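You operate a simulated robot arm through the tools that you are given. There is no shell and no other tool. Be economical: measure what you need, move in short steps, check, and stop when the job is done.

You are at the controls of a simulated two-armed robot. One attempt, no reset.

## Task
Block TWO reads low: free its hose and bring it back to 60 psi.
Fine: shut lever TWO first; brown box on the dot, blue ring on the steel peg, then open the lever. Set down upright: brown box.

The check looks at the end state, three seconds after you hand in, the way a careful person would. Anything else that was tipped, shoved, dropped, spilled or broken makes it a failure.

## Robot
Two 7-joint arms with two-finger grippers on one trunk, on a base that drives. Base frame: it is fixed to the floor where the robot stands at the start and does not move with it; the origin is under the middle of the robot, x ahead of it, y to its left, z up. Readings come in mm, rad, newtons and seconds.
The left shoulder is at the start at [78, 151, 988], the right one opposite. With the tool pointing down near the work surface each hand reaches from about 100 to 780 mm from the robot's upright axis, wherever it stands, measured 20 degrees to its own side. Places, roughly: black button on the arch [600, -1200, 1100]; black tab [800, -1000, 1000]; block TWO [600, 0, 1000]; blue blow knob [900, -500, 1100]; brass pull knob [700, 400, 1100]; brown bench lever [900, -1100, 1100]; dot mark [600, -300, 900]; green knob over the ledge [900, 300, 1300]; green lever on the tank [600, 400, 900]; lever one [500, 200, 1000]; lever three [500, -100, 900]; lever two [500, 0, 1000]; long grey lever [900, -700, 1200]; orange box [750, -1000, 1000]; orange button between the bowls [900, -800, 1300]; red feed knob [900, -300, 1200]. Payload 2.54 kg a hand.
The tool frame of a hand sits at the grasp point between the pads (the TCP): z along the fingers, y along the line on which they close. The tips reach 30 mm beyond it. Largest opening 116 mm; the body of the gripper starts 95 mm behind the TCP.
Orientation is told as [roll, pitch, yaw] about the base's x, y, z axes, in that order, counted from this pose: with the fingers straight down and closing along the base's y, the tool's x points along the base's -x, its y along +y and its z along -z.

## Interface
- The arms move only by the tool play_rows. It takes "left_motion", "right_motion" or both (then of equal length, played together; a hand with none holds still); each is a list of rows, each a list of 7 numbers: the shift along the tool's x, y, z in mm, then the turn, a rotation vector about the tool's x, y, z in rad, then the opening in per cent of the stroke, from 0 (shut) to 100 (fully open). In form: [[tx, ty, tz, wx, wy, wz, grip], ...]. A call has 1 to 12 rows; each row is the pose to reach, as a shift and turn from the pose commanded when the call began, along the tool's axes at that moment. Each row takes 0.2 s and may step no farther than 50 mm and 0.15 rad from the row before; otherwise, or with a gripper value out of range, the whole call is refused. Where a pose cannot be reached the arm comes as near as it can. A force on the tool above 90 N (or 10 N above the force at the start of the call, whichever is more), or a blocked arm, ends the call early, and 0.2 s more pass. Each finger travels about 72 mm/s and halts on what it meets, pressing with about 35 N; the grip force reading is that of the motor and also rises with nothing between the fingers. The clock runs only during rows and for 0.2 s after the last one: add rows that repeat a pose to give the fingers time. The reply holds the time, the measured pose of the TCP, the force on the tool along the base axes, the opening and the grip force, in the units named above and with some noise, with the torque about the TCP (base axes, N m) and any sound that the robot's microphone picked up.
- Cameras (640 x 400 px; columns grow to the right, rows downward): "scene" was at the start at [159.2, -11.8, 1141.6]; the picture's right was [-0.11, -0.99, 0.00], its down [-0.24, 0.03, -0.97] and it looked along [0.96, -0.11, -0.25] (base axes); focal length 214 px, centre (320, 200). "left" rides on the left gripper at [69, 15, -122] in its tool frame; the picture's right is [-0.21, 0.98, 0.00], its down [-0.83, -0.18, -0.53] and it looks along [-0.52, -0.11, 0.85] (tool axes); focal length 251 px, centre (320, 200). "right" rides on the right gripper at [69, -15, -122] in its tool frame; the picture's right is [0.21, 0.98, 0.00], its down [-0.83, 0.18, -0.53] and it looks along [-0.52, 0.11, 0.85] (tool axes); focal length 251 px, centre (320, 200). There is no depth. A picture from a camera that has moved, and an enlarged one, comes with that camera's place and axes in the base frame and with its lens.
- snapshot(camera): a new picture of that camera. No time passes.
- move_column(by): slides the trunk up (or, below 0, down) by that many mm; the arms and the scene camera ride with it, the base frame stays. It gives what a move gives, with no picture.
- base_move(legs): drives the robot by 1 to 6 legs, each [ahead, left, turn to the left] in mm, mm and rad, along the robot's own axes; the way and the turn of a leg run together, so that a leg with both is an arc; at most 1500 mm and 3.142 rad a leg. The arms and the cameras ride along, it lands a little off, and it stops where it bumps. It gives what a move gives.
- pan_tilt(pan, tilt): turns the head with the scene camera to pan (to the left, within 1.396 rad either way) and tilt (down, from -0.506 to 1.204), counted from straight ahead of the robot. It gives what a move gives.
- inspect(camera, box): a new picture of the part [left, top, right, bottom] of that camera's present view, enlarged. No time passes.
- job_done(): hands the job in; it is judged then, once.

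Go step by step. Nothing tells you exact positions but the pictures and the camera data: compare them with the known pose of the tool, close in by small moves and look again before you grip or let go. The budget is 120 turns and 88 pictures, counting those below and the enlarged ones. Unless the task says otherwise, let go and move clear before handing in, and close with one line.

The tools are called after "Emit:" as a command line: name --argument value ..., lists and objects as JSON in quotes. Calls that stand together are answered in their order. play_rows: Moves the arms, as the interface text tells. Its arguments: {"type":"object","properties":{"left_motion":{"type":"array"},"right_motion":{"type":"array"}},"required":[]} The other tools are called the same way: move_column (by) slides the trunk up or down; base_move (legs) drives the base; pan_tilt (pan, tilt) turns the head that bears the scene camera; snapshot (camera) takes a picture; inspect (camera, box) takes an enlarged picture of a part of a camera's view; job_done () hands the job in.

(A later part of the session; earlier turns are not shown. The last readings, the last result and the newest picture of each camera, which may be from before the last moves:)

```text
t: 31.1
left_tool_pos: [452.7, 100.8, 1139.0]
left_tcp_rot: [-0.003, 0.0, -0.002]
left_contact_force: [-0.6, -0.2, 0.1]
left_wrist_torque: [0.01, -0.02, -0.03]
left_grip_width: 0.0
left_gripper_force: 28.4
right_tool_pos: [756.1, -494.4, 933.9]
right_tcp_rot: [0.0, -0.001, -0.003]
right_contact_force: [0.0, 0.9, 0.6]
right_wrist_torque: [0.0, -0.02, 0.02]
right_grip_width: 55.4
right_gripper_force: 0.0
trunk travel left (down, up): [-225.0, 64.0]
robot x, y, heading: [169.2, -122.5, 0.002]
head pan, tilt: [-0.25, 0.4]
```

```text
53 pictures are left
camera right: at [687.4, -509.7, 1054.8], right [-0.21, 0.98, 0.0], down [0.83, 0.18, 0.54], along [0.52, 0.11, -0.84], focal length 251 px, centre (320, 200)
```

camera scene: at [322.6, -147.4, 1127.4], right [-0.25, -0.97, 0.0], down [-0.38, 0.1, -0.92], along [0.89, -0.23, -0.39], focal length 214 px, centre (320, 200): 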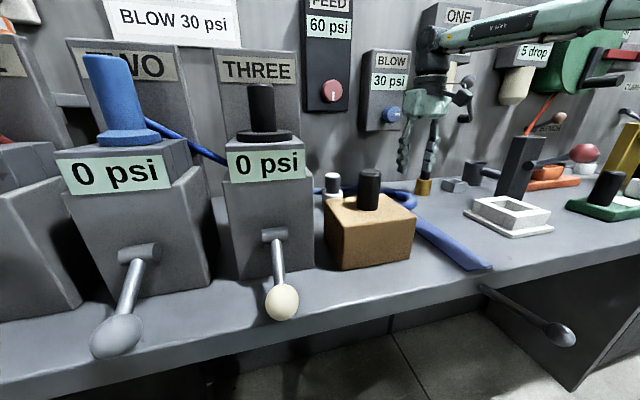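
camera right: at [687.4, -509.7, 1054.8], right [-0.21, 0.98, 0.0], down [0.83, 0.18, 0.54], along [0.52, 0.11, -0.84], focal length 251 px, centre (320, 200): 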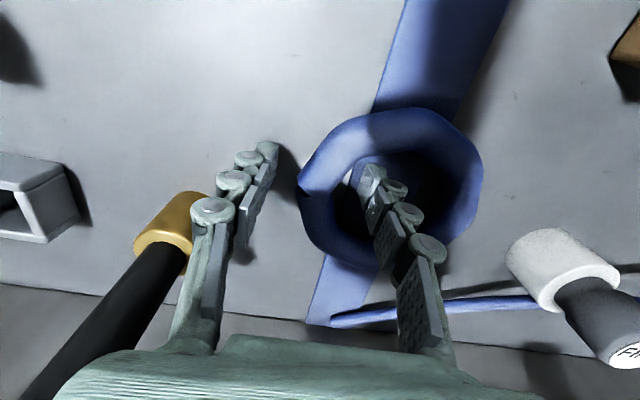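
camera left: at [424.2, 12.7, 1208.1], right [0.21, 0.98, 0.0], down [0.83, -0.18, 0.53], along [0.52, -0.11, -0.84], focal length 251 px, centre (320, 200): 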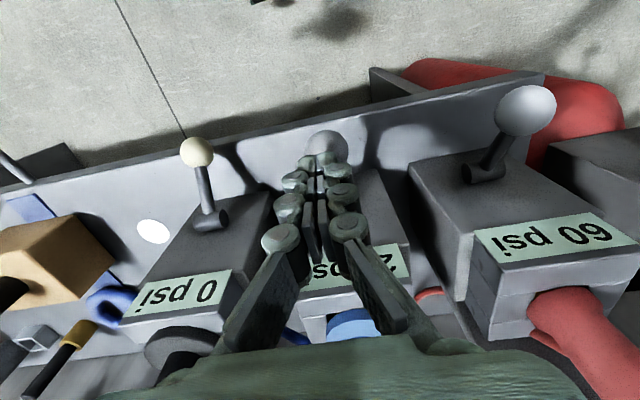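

One finger is in the hole and one outside. I'll close, then lift slightly.

Emit:
play_rows --right_motion '[[0, 0, 0, 0, 0, 0, 30], [0, 0, 0, 0, 0, 0, 10], [0, 0, 0, 0, 0, 0, 5], [0, 0, 0, 0, 0, 0, 5], [0, 0, -10, 0, 0, 0, 5], [0, 0, -25, 0, 0, 0, 5], [0, 0, -40, 0, 0, 0, 5]]'

Emit:
snapshot --camera "right"

Emit:
inspect --camera "scene" --box '[290, 100, 510, 280]'

```text
t: 32.7
left_tool_pos: [453.8, 101.0, 1137.9]
left_tcp_rot: [-0.002, 0.0, 0.0]
left_contact_force: [0.2, 0.5, 0.4]
left_wrist_torque: [-0.02, 0.02, 0.01]
left_grip_width: 0.0
left_gripper_force: 28.7
right_tool_pos: [756.5, -497.4, 975.2]
right_tcp_rot: [-0.001, -0.001, -0.002]
right_contact_force: [-0.2, 0.1, -0.3]
right_wrist_torque: [-0.07, 0.01, 0.01]
right_grip_width: 28.7
right_gripper_force: 35.4
trunk travel left (down, up): [-225.0, 64.0]
robot x, y, heading: [166.9, -128.2, 0.001]
head pan, tilt: [-0.25, 0.4]
```

```text
52 pictures are left
camera right: at [687.0, -511.3, 1096.5], right [-0.21, 0.98, 0.0], down [0.82, 0.18, 0.54], along [0.52, 0.11, -0.84], focal length 251 px, centre (320, 200)
```

right: 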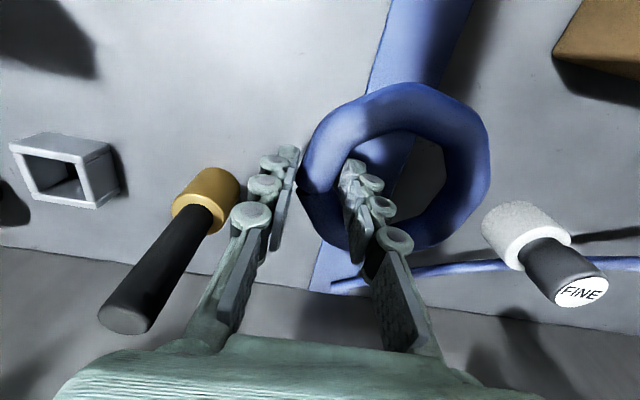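

```text
2.22 times, centred on (400, 190) of scene
camera zoom: at [322.6, -147.4, 1127.4], right [-0.25, -0.97, 0.0], down [-0.38, 0.1, -0.92], along [0.89, -0.23, -0.39], focal length 477 px, centre (142, 222)
```

zoom: 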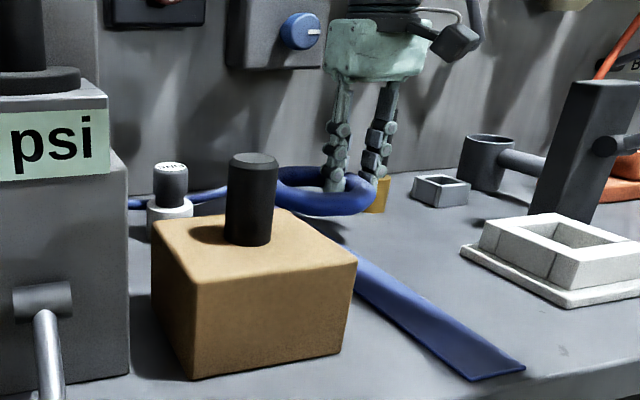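

The ring came up free, but the feed-box knob sticks out to about x 830 and an upright wrist at the peg could hit it. I'll put the ring back, tilt the hand so the wrist leans back toward the robot, and take the ring again so it stays level.

Emit:
play_rows --right_motion '[[0, 0, 20, 0, 0, 0, 5], [0, 0, 36, 0, 0, 0, 5], [0, 0, 41, 0, 0, 0, 5], [0, 0, 41, 0, 0, 0, 25], [0, 0, 41, 0, 0, 0, 48], [0, 0, 41, 0, 0, 0, 48], [0, 0, 10, 0, 0, 0, 48], [0, 0, -20, 0, 0, 0, 48], [0, 0, -40, 0, -0.14, 0, 48], [0, 0, -40, 0, -0.28, 0, 48], [0, 0, -40, 0, -0.38, 0, 48], [0, 0, -40, 0, -0.38, 0, 48]]'

Emit:
snapshot --camera "right"

Emit:
snapshot --camera "scene"

```text
t: 35.3
left_tool_pos: [453.8, 101.4, 1138.9]
left_tcp_rot: [-0.003, 0.001, -0.001]
left_contact_force: [-0.7, -0.8, 0.9]
left_wrist_torque: [0.01, -0.03, -0.01]
left_grip_width: 0.2
left_gripper_force: 28.0
right_tool_pos: [757.7, -497.0, 1014.6]
right_tcp_rot: [-0.001, -0.385, -0.001]
right_contact_force: [-0.3, -0.1, 0.1]
right_wrist_torque: [0.01, 0.03, 0.01]
right_grip_width: 55.6
right_gripper_force: 0.1
trunk travel left (down, up): [-225.0, 64.0]
robot x, y, heading: [164.8, -122.1, 0.003]
head pan, tilt: [-0.25, 0.4]
```

```text
50 pictures are left
camera right: at [647.6, -511.6, 1100.1], right [-0.2, 0.98, -0.08], down [0.57, 0.18, 0.8], along [0.8, 0.11, -0.59], focal length 251 px, centre (320, 200)
```

right: 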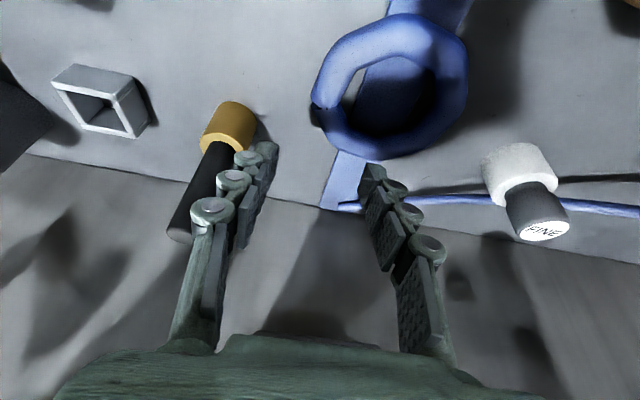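

```text
49 pictures are left
camera scene: at [322.8, -147.4, 1127.4], right [-0.25, -0.97, 0.0], down [-0.38, 0.1, -0.92], along [0.89, -0.23, -0.39], focal length 214 px, centre (320, 200)
```

scene: 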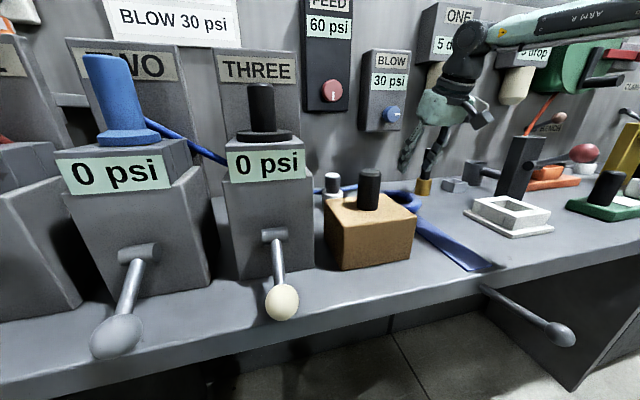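

The tilt leans the right way. The ring now centres at about (741, -454), so I'll go down on its right side with the tilted hand.

Emit:
play_rows --right_motion '[[23, -3, -9, 0, 0, 0, 48], [34, -3, 18, 0, 0, 0, 48], [44, -3, 42, 0, 0, 0, 48], [49, -3, 54, 0, 0, 0, 48], [53, -3, 63, 0, 0, 0, 48], [53, -3, 63, 0, 0, 0, 48]]'

Emit:
snapshot --camera "right"

```text
t: 36.7
left_tool_pos: [454.3, 101.7, 1137.5]
left_tcp_rot: [-0.001, -0.001, -0.001]
left_contact_force: [0.5, -0.4, 0.6]
left_wrist_torque: [0.01, -0.01, 0.02]
left_grip_width: 0.1
left_gripper_force: 29.0
right_tool_pos: [732.0, -501.0, 937.6]
right_tcp_rot: [0.0, -0.383, -0.002]
right_contact_force: [-0.1, 0.0, 0.1]
right_wrist_torque: [0.03, -0.06, -0.03]
right_grip_width: 55.7
right_gripper_force: 0.0
trunk travel left (down, up): [-225.0, 64.0]
robot x, y, heading: [168.0, -123.2, -0.002]
head pan, tilt: [-0.25, 0.4]
```

```text
48 pictures are left
camera right: at [622.1, -514.6, 1022.5], right [-0.2, 0.98, -0.08], down [0.57, 0.18, 0.8], along [0.8, 0.11, -0.59], focal length 251 px, centre (320, 200)
```

right: 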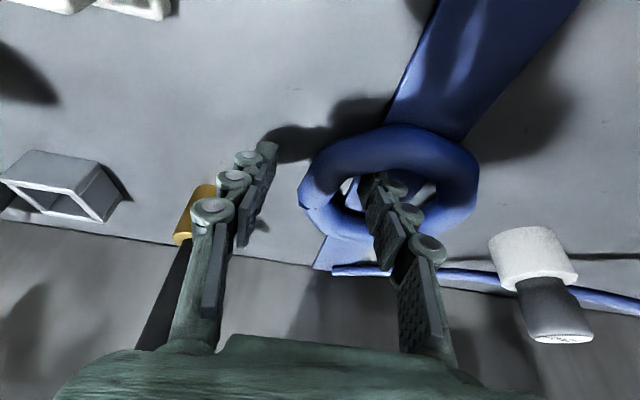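

Emit:
play_rows --right_motion '[[0, 0, 0, 0, 0, 0, 30], [0, 0, 0, 0, 0, 0, 10], [0, 0, 0, 0, 0, 0, 5], [0, 0, 0, 0, 0, 0, 5], [-6, 0, -14, 0, 0, 0, 5], [-15, 0, -37, 0, 0, 0, 5], [-26, 0, -65, 0, 0, 0, 5], [-38, 0, -93, 0, 0, 0, 5], [-40, 0, -98, 0, 0, 0, 5]]'

Emit:
snapshot --camera "right"

Emit:
inspect --camera "scene" --box '[290, 60, 510, 280]'

```text
t: 38.7
left_tool_pos: [454.4, 101.7, 1138.4]
left_tcp_rot: [-0.001, 0.0, 0.0]
left_contact_force: [-0.3, 0.4, 0.6]
left_wrist_torque: [0.0, 0.04, 0.0]
left_grip_width: 0.2
left_gripper_force: 28.6
right_tool_pos: [731.9, -499.8, 1043.0]
right_tcp_rot: [0.0, -0.38, -0.001]
right_contact_force: [0.3, -0.1, -0.5]
right_wrist_torque: [-0.03, 0.02, 0.0]
right_grip_width: 22.8
right_gripper_force: 34.7
trunk travel left (down, up): [-225.0, 64.0]
robot x, y, heading: [166.5, -120.4, -0.001]
head pan, tilt: [-0.25, 0.4]
```

```text
47 pictures are left
camera right: at [621.6, -514.3, 1128.9], right [-0.2, 0.98, -0.08], down [0.57, 0.18, 0.8], along [0.8, 0.11, -0.59], focal length 251 px, centre (320, 200)
```

right: 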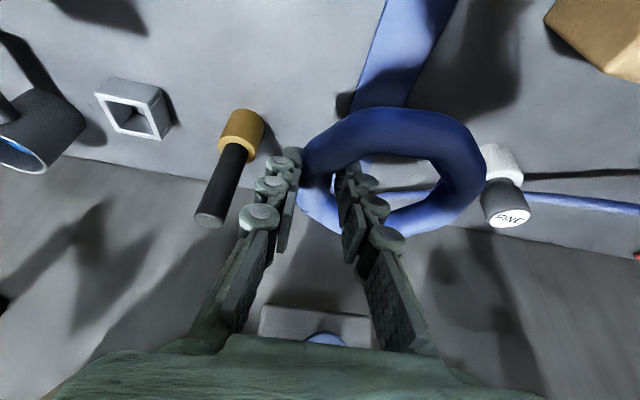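

```text
1.82 times, centred on (400, 170) of scene
camera zoom: at [322.8, -147.5, 1127.4], right [-0.25, -0.97, 0.0], down [-0.38, 0.1, -0.92], along [0.89, -0.23, -0.39], focal length 390 px, centre (174, 254)
```

zoom: 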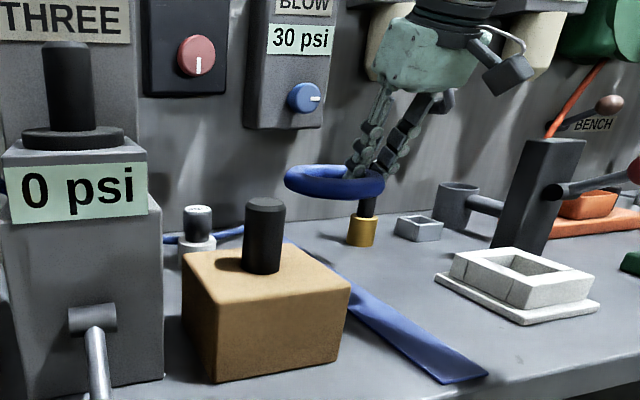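

The ring is level at about (729, -455, 1020). I'm carrying it over the peg at (793, -300) and will check before lowering.

Emit:
play_rows --right_motion '[[0, 35, 0, 0, 0, 0, 5], [-8, 70, 3, 0, 0, 0, 5], [-25, 100, 10, 0, 0, 0, 5], [-42, 130, 17, 0, 0, 0, 5], [-59, 155, 24, 0, 0, 0, 5], [-59, 155, 24, 0, 0, 0, 5]]'

Emit:
snapshot --camera "right"

Emit:
inspect --camera "scene" --box '[240, 80, 460, 280]'

```text
t: 40.1
left_tool_pos: [454.1, 101.0, 1138.5]
left_tcp_rot: [0.0, -0.001, 0.0]
left_contact_force: [-0.1, -0.3, 0.3]
left_wrist_torque: [0.0, 0.0, -0.02]
left_grip_width: 0.3
left_gripper_force: 28.4
right_tool_pos: [795.4, -344.8, 1043.3]
right_tcp_rot: [0.0, -0.383, -0.001]
right_contact_force: [-0.1, -0.2, -1.4]
right_wrist_torque: [-0.06, 0.03, 0.05]
right_grip_width: 22.7
right_gripper_force: 34.8
trunk travel left (down, up): [-225.0, 64.0]
robot x, y, heading: [168.3, -122.8, -0.002]
head pan, tilt: [-0.25, 0.4]
```

```text
45 pictures are left
camera right: at [684.6, -359.7, 1129.4], right [-0.2, 0.98, -0.08], down [0.57, 0.18, 0.8], along [0.8, 0.11, -0.59], focal length 251 px, centre (320, 200)
```

right: 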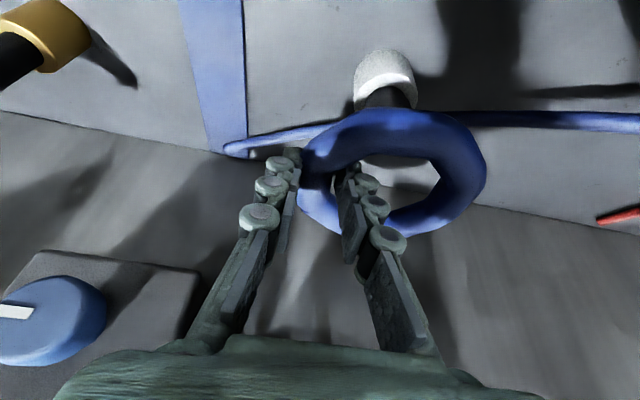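

```text
2.00 times, centred on (350, 180) of scene
camera zoom: at [322.5, -147.5, 1127.5], right [-0.25, -0.97, 0.0], down [-0.38, 0.1, -0.92], along [0.89, -0.23, -0.39], focal length 429 px, centre (260, 240)
```

zoom: 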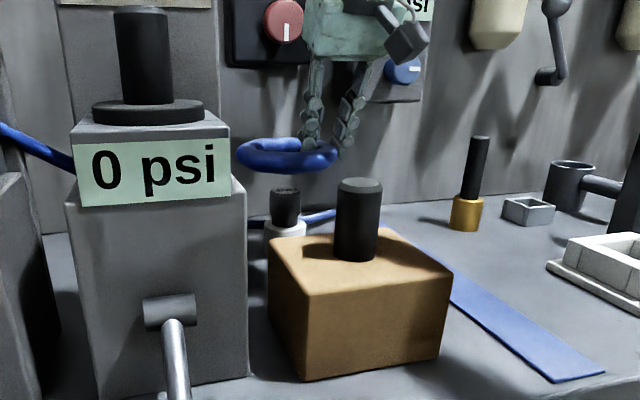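

The ring is over the peg. Allowing for the inner finger, I'll shift 3 mm right and 3 mm back, then lower 25 mm and look again.

Emit:
play_rows --right_motion '[[3, -3, -1, 0, 0, 0, 5], [7, -3, 10, 0, 0, 0, 5], [12, -3, 22, 0, 0, 0, 5], [12, -3, 22, 0, 0, 0, 5]]'

Emit:
inspect --camera "right" --box '[260, 40, 540, 260]'

Emit:
inspect --camera "scene" --box '[310, 120, 430, 220]'

```text
t: 41.1
left_tool_pos: [452.6, 101.1, 1138.7]
left_tcp_rot: [-0.003, 0.001, -0.001]
left_contact_force: [0.7, 0.7, 0.0]
left_wrist_torque: [-0.02, -0.02, 0.0]
left_grip_width: 0.0
left_gripper_force: 28.3
right_tool_pos: [793.3, -347.7, 1017.0]
right_tcp_rot: [0.001, -0.382, -0.002]
right_contact_force: [0.0, -0.2, -0.8]
right_wrist_torque: [-0.06, 0.02, -0.03]
right_grip_width: 22.6
right_gripper_force: 34.9
trunk travel left (down, up): [-225.0, 64.0]
robot x, y, heading: [164.0, -122.8, -0.004]
head pan, tilt: [-0.25, 0.4]
```

```text
1.82 times, centred on (400, 150) of right
camera zoom: at [682.3, -362.7, 1102.9], right [-0.2, 0.98, -0.08], down [0.57, 0.18, 0.8], along [0.8, 0.11, -0.59], focal length 457 px, centre (174, 291)
```

zoom: 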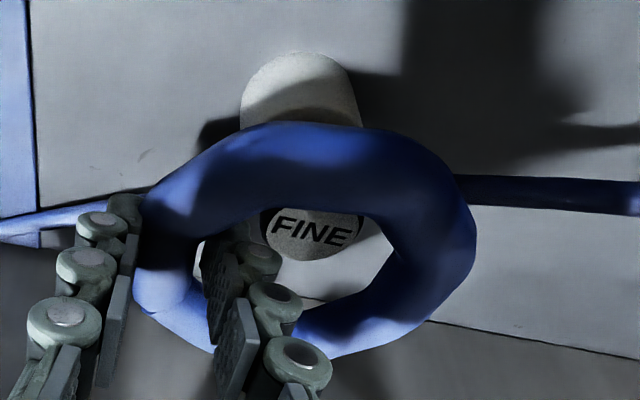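

```text
4.00 times, centred on (370, 170) of scene
camera zoom: at [322.7, -147.5, 1127.4], right [-0.25, -0.97, 0.0], down [-0.38, 0.1, -0.92], along [0.89, -0.23, -0.39], focal length 858 px, centre (120, 320)
```

zoom: 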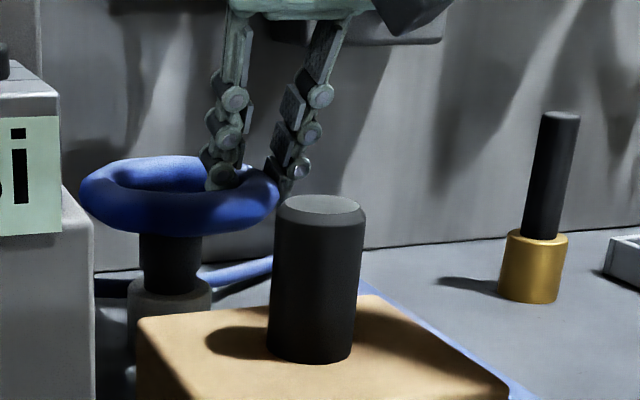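

The peg is inside the hole with clearance all round. I'll lower onto the post until just above the collar.

Emit:
play_rows --right_motion '[[2, 2, 9, 0, 0, 0, 5], [6, 2, 18, 0, 0, 0, 5], [10, 2, 28, 0, 0, 0, 5], [13, 2, 36, 0, 0, 0, 5], [13, 2, 36, 0, 0, 0, 5]]'

Emit:
inspect --camera "right" --box '[260, 40, 540, 260]'

Emit:
inspect --camera "scene" --box '[310, 120, 430, 220]'

```text
t: 42.3
left_tool_pos: [453.5, 101.4, 1137.1]
left_tcp_rot: [0.0, 0.002, -0.001]
left_contact_force: [0.1, 0.5, 0.4]
left_wrist_torque: [0.03, 0.0, 0.02]
left_grip_width: 0.0
left_gripper_force: 28.2
right_tool_pos: [793.6, -346.6, 978.3]
right_tcp_rot: [0.0, -0.382, 0.0]
right_contact_force: [-0.4, 0.4, 0.3]
right_wrist_torque: [-0.01, -0.02, -0.02]
right_grip_width: 22.9
right_gripper_force: 34.7
trunk travel left (down, up): [-225.0, 64.0]
robot x, y, heading: [163.9, -124.0, -0.002]
head pan, tilt: [-0.25, 0.4]
```

```text
1.82 times, centred on (400, 150) of right
camera zoom: at [684.0, -360.4, 1064.1], right [-0.2, 0.98, -0.08], down [0.57, 0.18, 0.8], along [0.8, 0.11, -0.59], focal length 457 px, centre (174, 291)
```

zoom: 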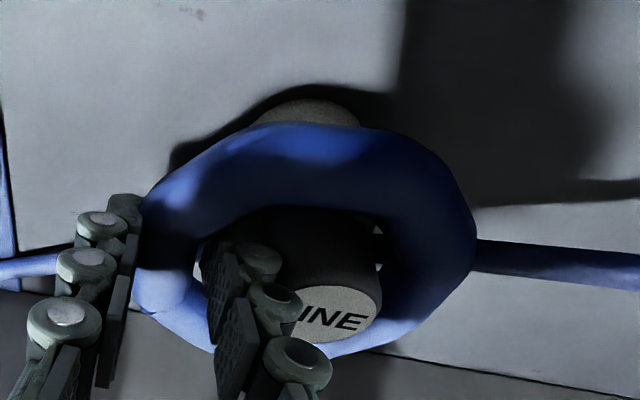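

```text
4.00 times, centred on (370, 170) of scene
camera zoom: at [322.7, -147.5, 1127.4], right [-0.25, -0.97, 0.0], down [-0.38, 0.1, -0.92], along [0.89, -0.23, -0.39], focal length 858 px, centre (120, 320)
```

zoom: 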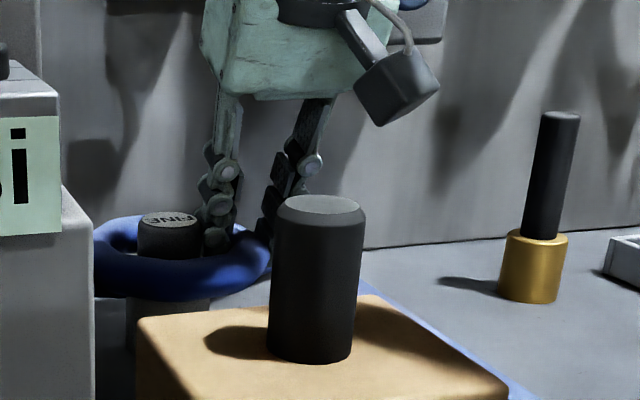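

The post stands through the ring. I'll open just enough to let it drop, because the inner finger has about 8 mm of room.

Emit:
play_rows --right_motion '[[0, 0, 0, 0, 0, 0, 24], [0, 0, 0, 0, 0, 0, 28], [0, 0, 0, 0, 0, 0, 28], [0, 0, 0, 0, 0, 0, 28]]'

Emit:
inspect --camera "right" --box '[260, 40, 540, 260]'

Emit:
inspect --camera "scene" --box '[310, 120, 430, 220]'

```text
t: 43.3
left_tool_pos: [452.7, 100.4, 1138.8]
left_tcp_rot: [-0.002, 0.002, -0.001]
left_contact_force: [-0.1, -0.4, 0.0]
left_wrist_torque: [0.02, 0.01, 0.02]
left_grip_width: 0.0
left_gripper_force: 29.3
right_tool_pos: [795.1, -346.7, 978.6]
right_tcp_rot: [-0.001, -0.381, -0.001]
right_contact_force: [-0.3, -0.2, -0.2]
right_wrist_torque: [0.0, 0.01, 0.02]
right_grip_width: 32.4
right_gripper_force: 0.1
trunk travel left (down, up): [-225.0, 64.0]
robot x, y, heading: [167.2, -124.5, -0.003]
head pan, tilt: [-0.25, 0.4]
```

```text
1.82 times, centred on (400, 150) of right
camera zoom: at [684.0, -360.3, 1064.3], right [-0.2, 0.98, -0.08], down [0.57, 0.18, 0.8], along [0.8, 0.11, -0.59], focal length 457 px, centre (174, 291)
```

zoom: 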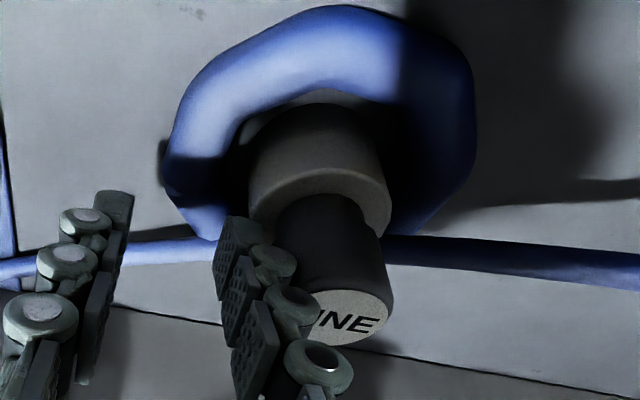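

```text
4.00 times, centred on (370, 170) of scene
camera zoom: at [322.7, -147.5, 1127.4], right [-0.25, -0.97, 0.0], down [-0.38, 0.1, -0.92], along [0.89, -0.23, -0.39], focal length 858 px, centre (120, 320)
```

zoom: 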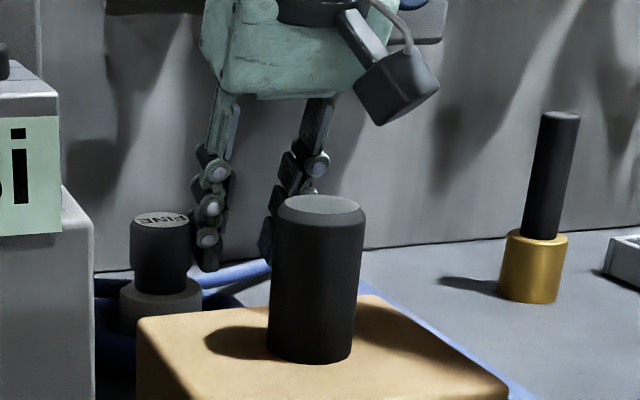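

The ring dropped around the collar, but the post looks a few mm to one side, as if that piece is loose. Before I trust it as the "steel peg", I'll withdraw straight up and study it and the steel rod on the bench front.

Emit:
play_rows --right_motion '[[0, -3, 0, 0, 0, 0, 26], [-15, -3, -37, 0, 0, 0, 26], [-30, -3, -74, 0, 0, 0, 26], [-40, -3, -98, 0, 0, 0, 26], [-10, -30, -110, 0, 0, 0, 26], [25, -60, -124, 0, 0, 0, 26], [60, -90, -138, 0, 0, 0, 26]]'

Emit:
inspect --camera "scene" --box '[310, 120, 430, 220]'

Emit:
snapshot --camera "right"

Emit:
inspect --camera "scene" --box '[420, 220, 620, 380]'

```text
t: 44.9
left_tool_pos: [452.3, 100.7, 1138.8]
left_tcp_rot: [0.0, -0.001, -0.002]
left_contact_force: [-0.2, 0.8, 0.0]
left_wrist_torque: [0.02, -0.02, -0.01]
left_grip_width: 0.1
left_gripper_force: 28.9
right_tool_pos: [687.2, -435.6, 1085.0]
right_tcp_rot: [-0.001, -0.382, -0.003]
right_contact_force: [0.0, -0.1, 0.2]
right_wrist_torque: [0.01, 0.03, 0.03]
right_grip_width: 30.0
right_gripper_force: 0.1
trunk travel left (down, up): [-225.0, 64.0]
robot x, y, heading: [161.6, -121.5, -0.004]
head pan, tilt: [-0.25, 0.4]
```

```text
4.00 times, centred on (370, 170) of scene
camera zoom: at [322.2, -148.0, 1127.5], right [-0.25, -0.97, 0.0], down [-0.38, 0.1, -0.92], along [0.89, -0.23, -0.39], focal length 858 px, centre (120, 320)
```

zoom: 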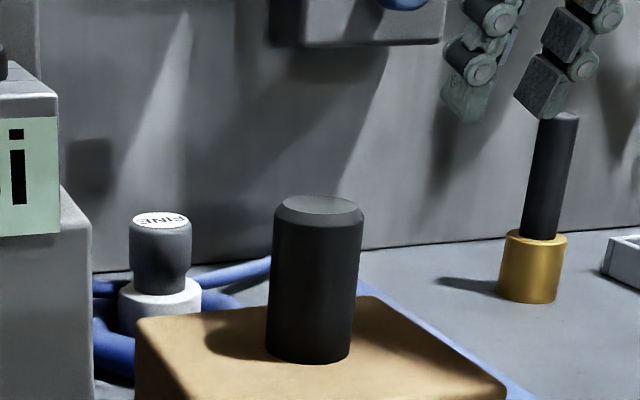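

```text
36 pictures are left
camera right: at [575.7, -449.8, 1170.6], right [-0.2, 0.98, -0.08], down [0.57, 0.18, 0.8], along [0.8, 0.11, -0.59], focal length 251 px, centre (320, 200)
```

right: 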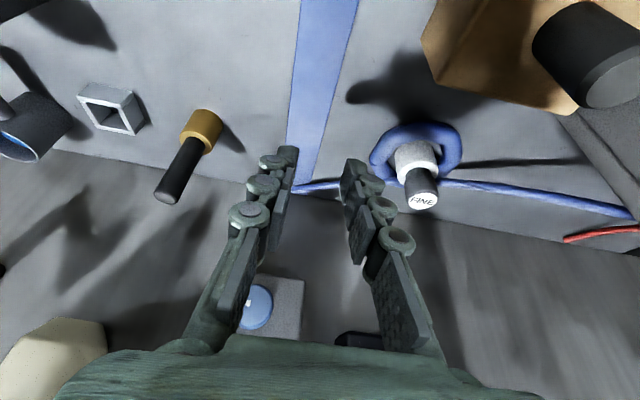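

```text
2.50 times, centred on (520, 300) of scene
camera zoom: at [322.2, -148.0, 1127.5], right [-0.25, -0.97, 0.0], down [-0.38, 0.1, -0.92], along [0.89, -0.23, -0.39], focal length 536 px, centre (-180, -50)
```

zoom: 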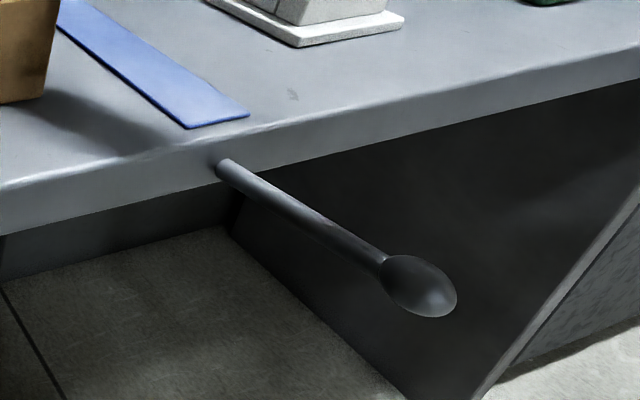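

The FINE piece is a loose tool: it slid about 6 mm when touched. The real steel peg is the ball-ended steel rod on the bench front, near (507, -451, 874) to (416, -452, 890). I'll have to retrieve the ring. Gripping its near side with the hand yawed 90° leaves the most room and also suits hanging it, so I'll straighten the hand and test that yaw in free air.

Emit:
play_rows --right_motion '[[0, 0, 0, 0, 0.14, 0, 40], [0, 0, 0, 0, 0.28, 0, 40], [0, 0, 0, 0, 0.382, 0, 40], [0, 0, 0, 0, 0.382, 0, 40]]'

Emit:
play_rows --right_motion '[[0, 0, 0, 0, 0, 0.14, 40], [0, 0, 0, 0, 0, 0.28, 40], [0, 0, 0, 0, 0, 0.42, 40], [0, 0, 0, 0, 0, 0.56, 40], [0, 0, 0, 0, 0, 0.7, 40], [0, 0, 0, 0, 0, 0.84, 40], [0, 0, 0, 0, 0, 0.98, 40], [0, 0, 0, 0, 0, 1.12, 40], [0, 0, 0, 0, 0, 1.26, 40], [0, 0, 0, 0, 0, 1.4, 40], [0, 0, 0, 0, 0, 1.54, 40], [0, 0, 0, 0, 0, 1.57, 40]]'

```text
t: 45.9
left_tool_pos: [453.4, 100.1, 1137.8]
left_tcp_rot: [-0.002, -0.003, -0.002]
left_contact_force: [0.0, -0.5, -1.2]
left_wrist_torque: [0.0, -0.06, 0.04]
left_grip_width: 0.0
left_gripper_force: 29.1
right_tool_pos: [687.0, -435.3, 1083.6]
right_tcp_rot: [0.0, 0.004, -0.003]
right_contact_force: [-0.4, 0.4, 0.4]
right_wrist_torque: [0.01, -0.02, -0.01]
right_grip_width: 46.7
right_gripper_force: 0.2
trunk travel left (down, up): [-225.0, 64.0]
robot x, y, heading: [166.8, -121.2, 0.005]
head pan, tilt: [-0.25, 0.4]
```

```text
t: 48.5
left_tool_pos: [453.8, 101.1, 1137.7]
left_tcp_rot: [-0.002, -0.001, 0.001]
left_contact_force: [0.2, 0.9, -0.1]
left_wrist_torque: [0.0, 0.01, 0.0]
left_grip_width: 0.0
left_gripper_force: 29.0
right_tool_pos: [686.5, -436.4, 1083.1]
right_tcp_rot: [0.001, 0.0, -1.574]
right_contact_force: [0.4, -0.5, -0.6]
right_wrist_torque: [-0.01, 0.02, 0.01]
right_grip_width: 46.5
right_gripper_force: 0.0
trunk travel left (down, up): [-225.0, 64.0]
robot x, y, heading: [165.6, -122.2, -0.001]
head pan, tilt: [-0.25, 0.4]
```

The yaw is reachable. Relative to the brown handle and block THREE, a diagonal grip on the ring's near-right side at yaw -45° is safer, so I'll hover there and look.

Emit:
play_rows --right_motion '[[15, 10, 0, 0, 0, -0.14, 40], [30, 20, 0, 0, 0, -0.28, 40], [50, 30, 0, 0, 0, -0.42, 40], [70, 40, 5, 0, 0, -0.56, 40], [90, 50, 10, 0, 0, -0.7, 40], [103, 60, 25, 0, 0, -0.789, 40], [103, 60, 43, 0, 0, -0.789, 40], [103, 60, 43, 0, 0, -0.789, 40]]'

Emit:
snapshot --camera "right"

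```text
t: 50.3
left_tool_pos: [452.9, 100.7, 1138.2]
left_tcp_rot: [-0.001, 0.0, -0.001]
left_contact_force: [0.0, -1.0, -0.2]
left_wrist_torque: [0.03, 0.0, -0.02]
left_grip_width: 0.0
left_gripper_force: 28.6
right_tool_pos: [746.2, -334.0, 1042.7]
right_tcp_rot: [-0.001, -0.001, -0.781]
right_contact_force: [-0.2, 0.2, -0.2]
right_wrist_torque: [0.0, 0.01, 0.02]
right_grip_width: 46.7
right_gripper_force: 0.1
trunk travel left (down, up): [-225.0, 64.0]
robot x, y, heading: [166.9, -122.6, -0.002]
head pan, tilt: [-0.25, 0.4]
```

```text
34 pictures are left
camera right: at [685.8, -295.1, 1162.7], right [0.54, 0.84, 0.0], down [0.71, -0.45, 0.53], along [0.45, -0.29, -0.85], focal length 251 px, centre (320, 200)
```

right: 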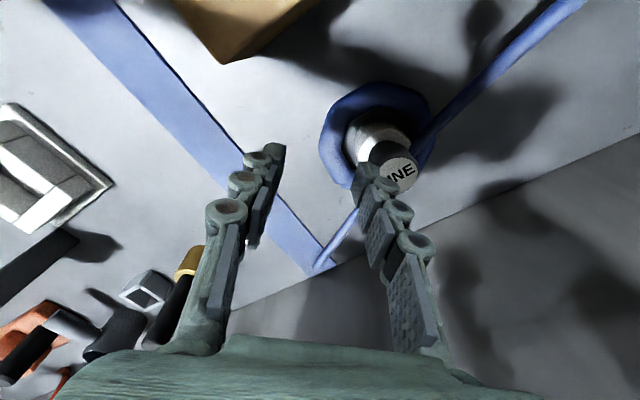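

Emit:
inspect --camera "right" --box '[290, 60, 470, 220]'

```text
2.50 times, centred on (380, 140) of right
camera zoom: at [685.8, -295.1, 1162.7], right [0.54, 0.84, 0.0], down [0.71, -0.45, 0.53], along [0.45, -0.29, -0.85], focal length 629 px, centre (170, 350)
```

zoom: 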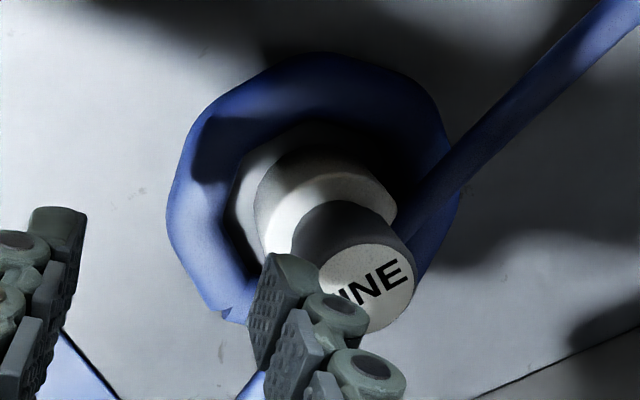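

The ring's gap around FINE is too tight for a finger. I'll lift FINE out by its handle, park it on clear bench, take the ring, and put FINE back later. First I'll return the yaw to zero and tilt back for knob clearance.

Emit:
play_rows --right_motion '[[0, 0, -5, 0, 0, -0.14, 60], [0, 0, -10, 0, 0, -0.28, 60], [0, 0, -15, 0, 0, -0.42, 60], [0, 0, -20, 0, 0, -0.56, 60], [0, 0, -20, 0, 0, -0.7, 60], [0, 0, -20, 0, 0, -0.781, 60], [0, 0, -20, 0, 0, -0.781, 60]]'

Emit:
play_rows --right_motion '[[10, 0, 0, 0, -0.14, 0, 60], [0, 10, 0, 0, -0.28, 0, 60], [-10, 25, 5, 0, -0.38, 0, 60], [-38, 41, 25, 0, -0.38, 0, 60], [-38, 41, 25, 0, -0.38, 0, 60]]'

Emit:
snapshot --camera "right"

Emit:
inspect --camera "scene" --box '[280, 60, 440, 220]'

```text
t: 51.9
left_tool_pos: [453.2, 101.7, 1138.9]
left_tcp_rot: [0.0, -0.001, -0.001]
left_contact_force: [-0.7, 0.8, 1.1]
left_wrist_torque: [0.0, 0.01, -0.03]
left_grip_width: 0.0
left_gripper_force: 29.2
right_tool_pos: [746.1, -332.3, 1062.1]
right_tcp_rot: [-0.001, 0.001, -0.001]
right_contact_force: [-1.2, 0.3, 0.0]
right_wrist_torque: [0.02, 0.02, 0.0]
right_grip_width: 69.6
right_gripper_force: 0.1
trunk travel left (down, up): [-225.0, 64.0]
robot x, y, heading: [167.3, -124.2, -0.003]
head pan, tilt: [-0.25, 0.4]
```

```text
t: 53.1
left_tool_pos: [453.4, 101.7, 1139.7]
left_tcp_rot: [-0.002, -0.001, -0.002]
left_contact_force: [-0.1, 1.5, -0.7]
left_wrist_torque: [-0.02, -0.03, -0.01]
left_grip_width: 0.0
left_gripper_force: 28.6
right_tool_pos: [784.3, -291.5, 1036.8]
right_tcp_rot: [0.001, -0.381, -0.001]
right_contact_force: [-0.4, -0.5, -1.1]
right_wrist_torque: [-0.05, 0.0, -0.03]
right_grip_width: 69.7
right_gripper_force: 0.0
trunk travel left (down, up): [-225.0, 64.0]
robot x, y, heading: [167.6, -124.3, -0.006]
head pan, tilt: [-0.25, 0.4]
```

```text
32 pictures are left
camera right: at [674.5, -306.6, 1122.0], right [-0.2, 0.98, -0.08], down [0.57, 0.18, 0.8], along [0.8, 0.11, -0.59], focal length 251 px, centre (320, 200)
```

right: 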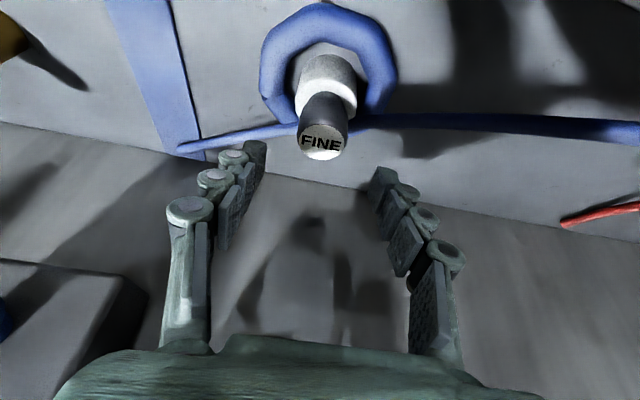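

```text
2.50 times, centred on (360, 140) of scene
camera zoom: at [322.3, -147.5, 1127.5], right [-0.25, -0.97, 0.0], down [-0.38, 0.1, -0.92], along [0.89, -0.23, -0.39], focal length 536 px, centre (220, 350)
```

zoom: 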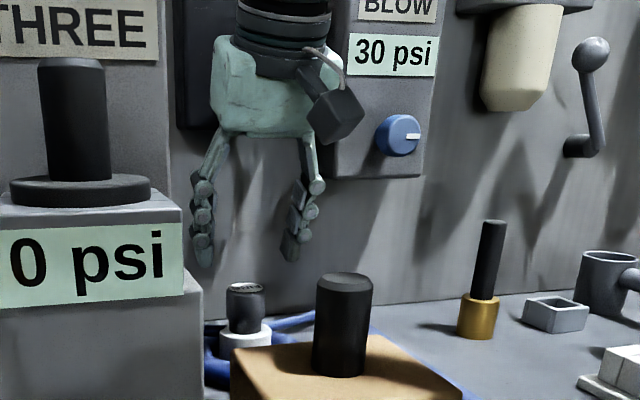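

FINE's top is at (792, -293). I'll go down with the fingers either side of its handle and grip.

Emit:
play_rows --right_motion '[[7, -2, 22, 0, 0, 0, 60], [14, -2, 42, 0, 0, 0, 60], [20, -2, 58, 0, 0, 0, 60], [20, -2, 58, 0, 0, 0, 40], [20, -2, 58, 0, 0, 0, 20], [20, -2, 58, 0, 0, 0, 10], [20, -2, 58, 0, 0, 0, 10]]'

Emit:
snapshot --camera "right"

```text
t: 54.7
left_tool_pos: [453.5, 102.3, 1138.3]
left_tcp_rot: [-0.002, 0.0, -0.001]
left_contact_force: [-0.9, 0.6, 0.8]
left_wrist_torque: [-0.02, -0.02, 0.0]
left_grip_width: 0.0
left_gripper_force: 28.1
right_tool_pos: [787.9, -293.2, 974.4]
right_tcp_rot: [0.001, -0.379, -0.003]
right_contact_force: [-1.0, 0.0, 1.0]
right_wrist_torque: [0.01, 0.01, -0.01]
right_grip_width: 36.5
right_gripper_force: 35.1
trunk travel left (down, up): [-225.0, 64.0]
robot x, y, heading: [168.8, -124.6, -0.001]
head pan, tilt: [-0.25, 0.4]
```

```text
30 pictures are left
camera right: at [678.0, -307.2, 1060.8], right [-0.2, 0.98, -0.08], down [0.57, 0.18, 0.8], along [0.8, 0.11, -0.59], focal length 251 px, centre (320, 200)
```

right: 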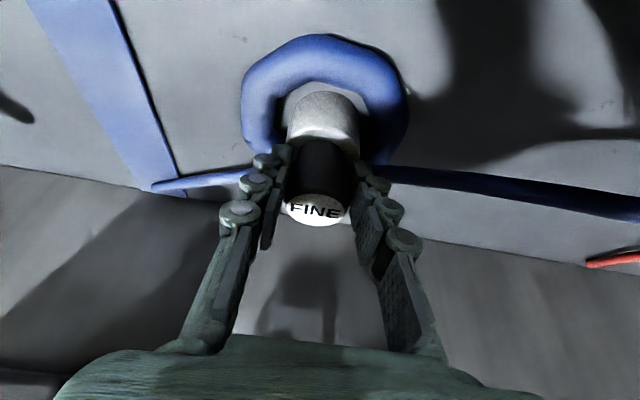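

FINE is held at 36.5 mm, with a reference TCP of (788, -293, 974). I'll lift it straight out of the ring.

Emit:
play_rows --right_motion '[[-6, 0, -14, 0, 0, 0, 8], [-13, 0, -32, 0, 0, 0, 8], [-20, 0, -51, 0, 0, 0, 8], [-27, 0, -68, 0, 0, 0, 8], [-27, 0, -68, 0, 0, 0, 8]]'

Emit:
snapshot --camera "right"

```text
t: 55.9
left_tool_pos: [453.3, 101.9, 1137.8]
left_tcp_rot: [-0.002, 0.0, 0.0]
left_contact_force: [1.1, 0.2, 0.0]
left_wrist_torque: [0.01, 0.02, 0.0]
left_grip_width: 0.1
left_gripper_force: 28.7
right_tool_pos: [787.2, -294.0, 1048.3]
right_tcp_rot: [0.0, -0.379, -0.003]
right_contact_force: [-0.8, 0.6, -1.4]
right_wrist_torque: [-0.02, -0.01, -0.01]
right_grip_width: 36.5
right_gripper_force: 34.6
trunk travel left (down, up): [-225.0, 64.0]
robot x, y, heading: [167.0, -122.2, 0.002]
head pan, tilt: [-0.25, 0.4]
```

```text
29 pictures are left
camera right: at [676.7, -308.0, 1134.9], right [-0.2, 0.98, -0.08], down [0.57, 0.18, 0.8], along [0.8, 0.11, -0.59], focal length 251 px, centre (320, 200)
```

right: 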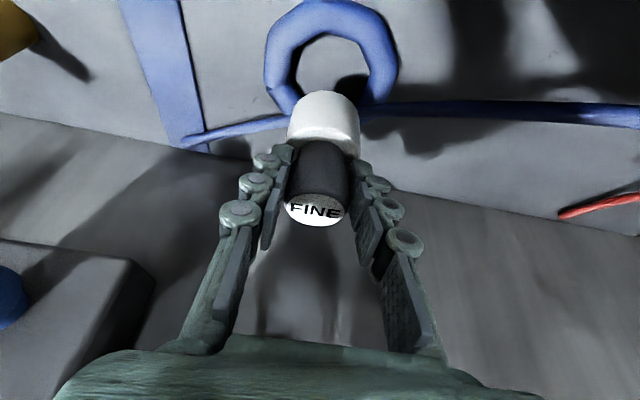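

FINE lifted clean, so it's a loose tool and not the peg. I'll park it on clear bench near (705, -515).

Emit:
play_rows --right_motion '[[15, -40, -6, 0, 0, 0, 8], [30, -82, -12, 0, 0, 0, 8], [46, -124, -18, 0, 0, 0, 8], [60, -166, -24, 0, 0, 0, 8], [72, -204, -29, 0, 0, 0, 8], [77, -222, -31, 0, 0, 0, 8], [86, -222, -9, 0, 0, 0, 8], [95, -222, 13, 0, 0, 0, 8], [101, -222, 29, 0, 0, 0, 8], [101, -222, 29, 0, 0, 0, 8]]'

Emit:
snapshot --camera "right"

```text
t: 58.1
left_tool_pos: [454.1, 100.9, 1139.1]
left_tcp_rot: [-0.001, -0.001, -0.001]
left_contact_force: [-0.9, 0.2, -0.6]
left_wrist_torque: [0.02, 0.03, 0.03]
left_grip_width: 0.3
left_gripper_force: 28.6
right_tool_pos: [701.5, -515.7, 983.5]
right_tcp_rot: [-0.001, -0.38, -0.002]
right_contact_force: [0.0, 0.0, -0.6]
right_wrist_torque: [-0.02, 0.01, -0.01]
right_grip_width: 36.5
right_gripper_force: 34.7
trunk travel left (down, up): [-225.0, 64.0]
robot x, y, heading: [167.5, -126.4, 0.001]
head pan, tilt: [-0.25, 0.4]
```

```text
28 pictures are left
camera right: at [592.1, -530.3, 1069.6], right [-0.2, 0.98, -0.08], down [0.57, 0.18, 0.8], along [0.8, 0.11, -0.59], focal length 251 px, centre (320, 200)
```

right: 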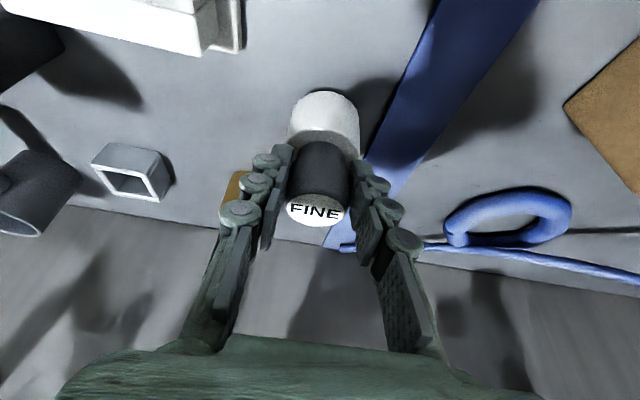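

Emit:
play_rows --right_motion '[[1, 0, 4, 0, 0, 0, 8], [3, 0, 7, 0, 0, 0, 8], [4, 0, 9, 0, 0, 0, 8], [4, 0, 9, 0, 0, 0, 8]]'

```text
t: 59.1
left_tool_pos: [453.0, 101.3, 1139.1]
left_tcp_rot: [-0.002, -0.002, -0.001]
left_contact_force: [0.8, 0.1, 0.7]
left_wrist_torque: [0.03, -0.01, 0.0]
left_grip_width: 0.0
left_gripper_force: 28.3
right_tool_pos: [703.1, -515.5, 974.1]
right_tcp_rot: [-0.001, -0.379, -0.001]
right_contact_force: [-1.0, -0.9, 2.3]
right_wrist_torque: [-0.01, 0.03, 0.03]
right_grip_width: 36.5
right_gripper_force: 35.8
trunk travel left (down, up): [-225.0, 64.0]
robot x, y, heading: [170.8, -123.2, 0.002]
head pan, tilt: [-0.25, 0.4]
```

Emit:
play_rows --right_motion '[[0, 0, 0, 0, 0, 0, 45], [0, 0, 0, 0, 0, 0, 62], [0, 0, 0, 0, 0, 0, 62], [-15, 0, -37, 0, 0, 0, 62], [-30, 0, -74, 0, 0, 0, 62], [-37, 0, -93, 0, 0.14, 0, 60], [-37, 0, -93, 0, 0.28, 0, 60], [-37, 0, -93, 0, 0.379, 0, 50], [-37, 0, -93, 0, 0.379, 0, 50]]'

Emit:
play_rows --right_motion '[[0, 30, 0, 0, 0, 0.12, 50], [-8, 65, 0, 0, 0, 0.24, 50], [-16, 100, 0, 0, 0, 0.36, 50], [-28, 135, 0, 0, 0, 0.5, 50], [-40, 165, 0, 0, 0, 0.64, 50], [-49, 190, 10, 0, 0, 0.785, 50], [-49, 190, 35, 0, 0, 0.785, 50], [-49, 190, 35, 0, 0, 0.785, 50]]'

Emit:
snapshot --camera "right"

```text
t: 61.1
left_tool_pos: [454.0, 101.8, 1139.4]
left_tcp_rot: [-0.002, -0.002, -0.004]
left_contact_force: [-0.8, 0.1, 0.3]
left_wrist_torque: [0.0, -0.01, 0.02]
left_grip_width: 0.1
left_gripper_force: 28.5
right_tool_pos: [704.6, -515.8, 1074.2]
right_tcp_rot: [0.0, 0.0, -0.002]
right_contact_force: [0.0, 0.2, 0.2]
right_wrist_torque: [0.04, -0.02, 0.06]
right_grip_width: 58.0
right_gripper_force: 0.1
trunk travel left (down, up): [-225.0, 64.0]
robot x, y, heading: [169.8, -125.7, -0.004]
head pan, tilt: [-0.25, 0.4]
```

```text
t: 62.9
left_tool_pos: [453.2, 101.9, 1139.5]
left_tcp_rot: [0.001, -0.001, -0.002]
left_contact_force: [0.5, -0.6, 0.2]
left_wrist_torque: [0.0, -0.02, -0.01]
left_grip_width: 0.4
left_gripper_force: 29.3
right_tool_pos: [753.3, -326.4, 1038.3]
right_tcp_rot: [0.0, -0.003, -0.789]
right_contact_force: [-0.2, 0.1, 0.0]
right_wrist_torque: [-0.02, -0.01, 0.04]
right_grip_width: 57.9
right_gripper_force: 0.0
right hand out of reach, approached as far as the arm can: row 6
trunk travel left (down, up): [-225.0, 64.0]
robot x, y, heading: [168.2, -122.6, -0.008]
head pan, tilt: [-0.25, 0.4]
```

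```text
27 pictures are left
camera right: at [694.4, -286.5, 1159.2], right [0.54, 0.84, 0.0], down [0.71, -0.46, 0.53], along [0.45, -0.29, -0.84], focal length 251 px, centre (320, 200)
```

right: 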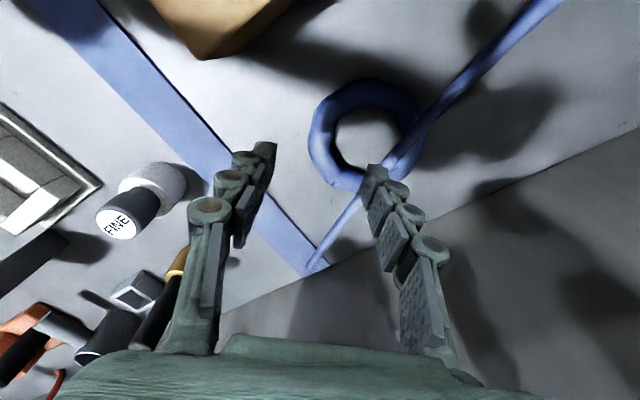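

The ring is clear and its centre (784, -292) matches the hover. I'll go down and grip its near-right side with the hand upright.

Emit:
play_rows --right_motion '[[0, 0, 40, 0, 0, 0, 50], [0, 0, 75, 0, 0, 0, 50], [0, 0, 95, 0, 0, 0, 50], [0, 0, 104, 0, 0, 0, 50], [0, 0, 104, 0, 0, 0, 30], [0, 0, 104, 0, 0, 0, 12], [0, 0, 104, 0, 0, 0, 8], [0, 0, 104, 0, 0, 0, 8]]'

Emit:
play_rows --right_motion '[[0, 0, -15, 0, 0, 0, 5], [0, 0, -45, 0, 0, 0, 5], [0, 0, -85, 0, 0, 0, 5], [0, 0, -125, 0, 0, 0, 5], [0, 0, -125, 0, 0, 0, 5]]'

Emit:
snapshot --camera "right"

```text
t: 64.7
left_tool_pos: [453.2, 100.6, 1138.3]
left_tcp_rot: [-0.002, 0.0, 0.0]
left_contact_force: [-0.1, -0.4, -0.1]
left_wrist_torque: [0.03, -0.01, 0.01]
left_grip_width: 0.4
left_gripper_force: 28.4
right_tool_pos: [754.7, -324.6, 934.7]
right_tcp_rot: [0.0, 0.0, -0.788]
right_contact_force: [0.2, 0.0, 0.3]
right_wrist_torque: [0.01, -0.05, -0.08]
right_grip_width: 28.8
right_gripper_force: 34.6
trunk travel left (down, up): [-225.0, 64.0]
robot x, y, heading: [168.4, -123.2, -0.002]
head pan, tilt: [-0.25, 0.4]
```

```text
t: 65.9
left_tool_pos: [453.4, 100.5, 1138.4]
left_tcp_rot: [0.001, 0.0, -0.002]
left_contact_force: [0.3, 0.4, 0.6]
left_wrist_torque: [0.01, 0.03, 0.02]
left_grip_width: 0.2
left_gripper_force: 28.3
right_tool_pos: [751.3, -329.9, 1057.8]
right_tcp_rot: [0.002, 0.001, -0.787]
right_contact_force: [-0.5, 0.2, -1.2]
right_wrist_torque: [-0.02, 0.06, 0.01]
right_grip_width: 28.5
right_gripper_force: 35.4
right hand out of reach, approached as far as the arm can: row 4, 5
trunk travel left (down, up): [-225.0, 64.0]
robot x, y, heading: [166.0, -122.8, -0.001]
head pan, tilt: [-0.25, 0.4]
```

```text
26 pictures are left
camera right: at [690.2, -291.7, 1178.3], right [0.54, 0.84, 0.0], down [0.71, -0.46, 0.53], along [0.45, -0.29, -0.84], focal length 251 px, centre (320, 200)
```

right: 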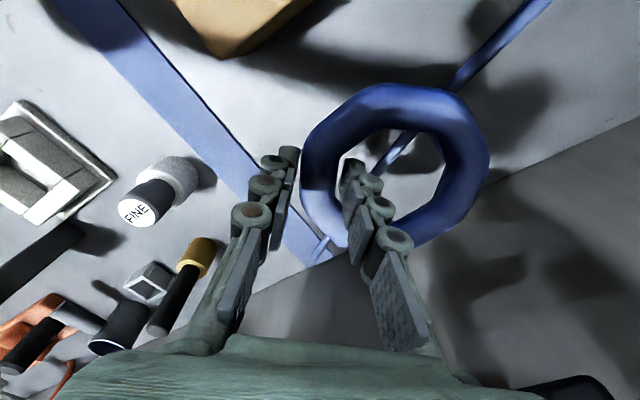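

The ring is held. I'm bringing the hand back and right, clear of the brown handle, then backing the robot away from the bench to face the steel rod.

Emit:
play_rows --right_motion '[[-2, -40, 0, 0, 0, 0, 5], [-4, -80, -5, 0, 0, 0, 5], [-6, -120, -10, 0, 0, 0, 5], [-7, -163, -20, 0, 0, 0, 5], [-7, -163, -25, 0, 0, 0, 5]]'

Emit:
base_move --legs '[[-200, 0, 0], [0, -110, 0]]'

```text
t: 67.1
left_tool_pos: [453.7, 101.6, 1138.4]
left_tcp_rot: [-0.001, -0.001, -0.001]
left_contact_force: [0.3, 0.2, -0.4]
left_wrist_torque: [0.03, 0.03, 0.01]
left_grip_width: 0.2
left_gripper_force: 28.7
right_tool_pos: [640.8, -449.7, 1083.9]
right_tcp_rot: [0.001, 0.0, -0.787]
right_contact_force: [-0.8, -0.2, -0.6]
right_wrist_torque: [-0.02, 0.04, 0.01]
right_grip_width: 28.7
right_gripper_force: 35.5
trunk travel left (down, up): [-225.0, 64.0]
robot x, y, heading: [167.3, -124.3, -0.004]
head pan, tilt: [-0.25, 0.4]
```

```text
t: 70.0
left_tool_pos: [255.9, -8.8, 1138.9]
left_tcp_rot: [-0.002, 0.0, -0.003]
left_contact_force: [0.2, -0.3, -0.3]
left_wrist_torque: [0.01, 0.01, 0.0]
left_grip_width: 0.0
left_gripper_force: 28.7
right_tool_pos: [441.2, -562.3, 1085.3]
right_tcp_rot: [-0.001, 0.0, -0.789]
right_contact_force: [0.2, -0.3, -0.3]
right_wrist_torque: [0.03, 0.04, 0.03]
right_grip_width: 28.4
right_gripper_force: 35.6
trunk travel left (down, up): [-225.0, 64.0]
robot x, y, heading: [-33.1, -230.3, -0.005]
head pan, tilt: [-0.25, 0.4]
```

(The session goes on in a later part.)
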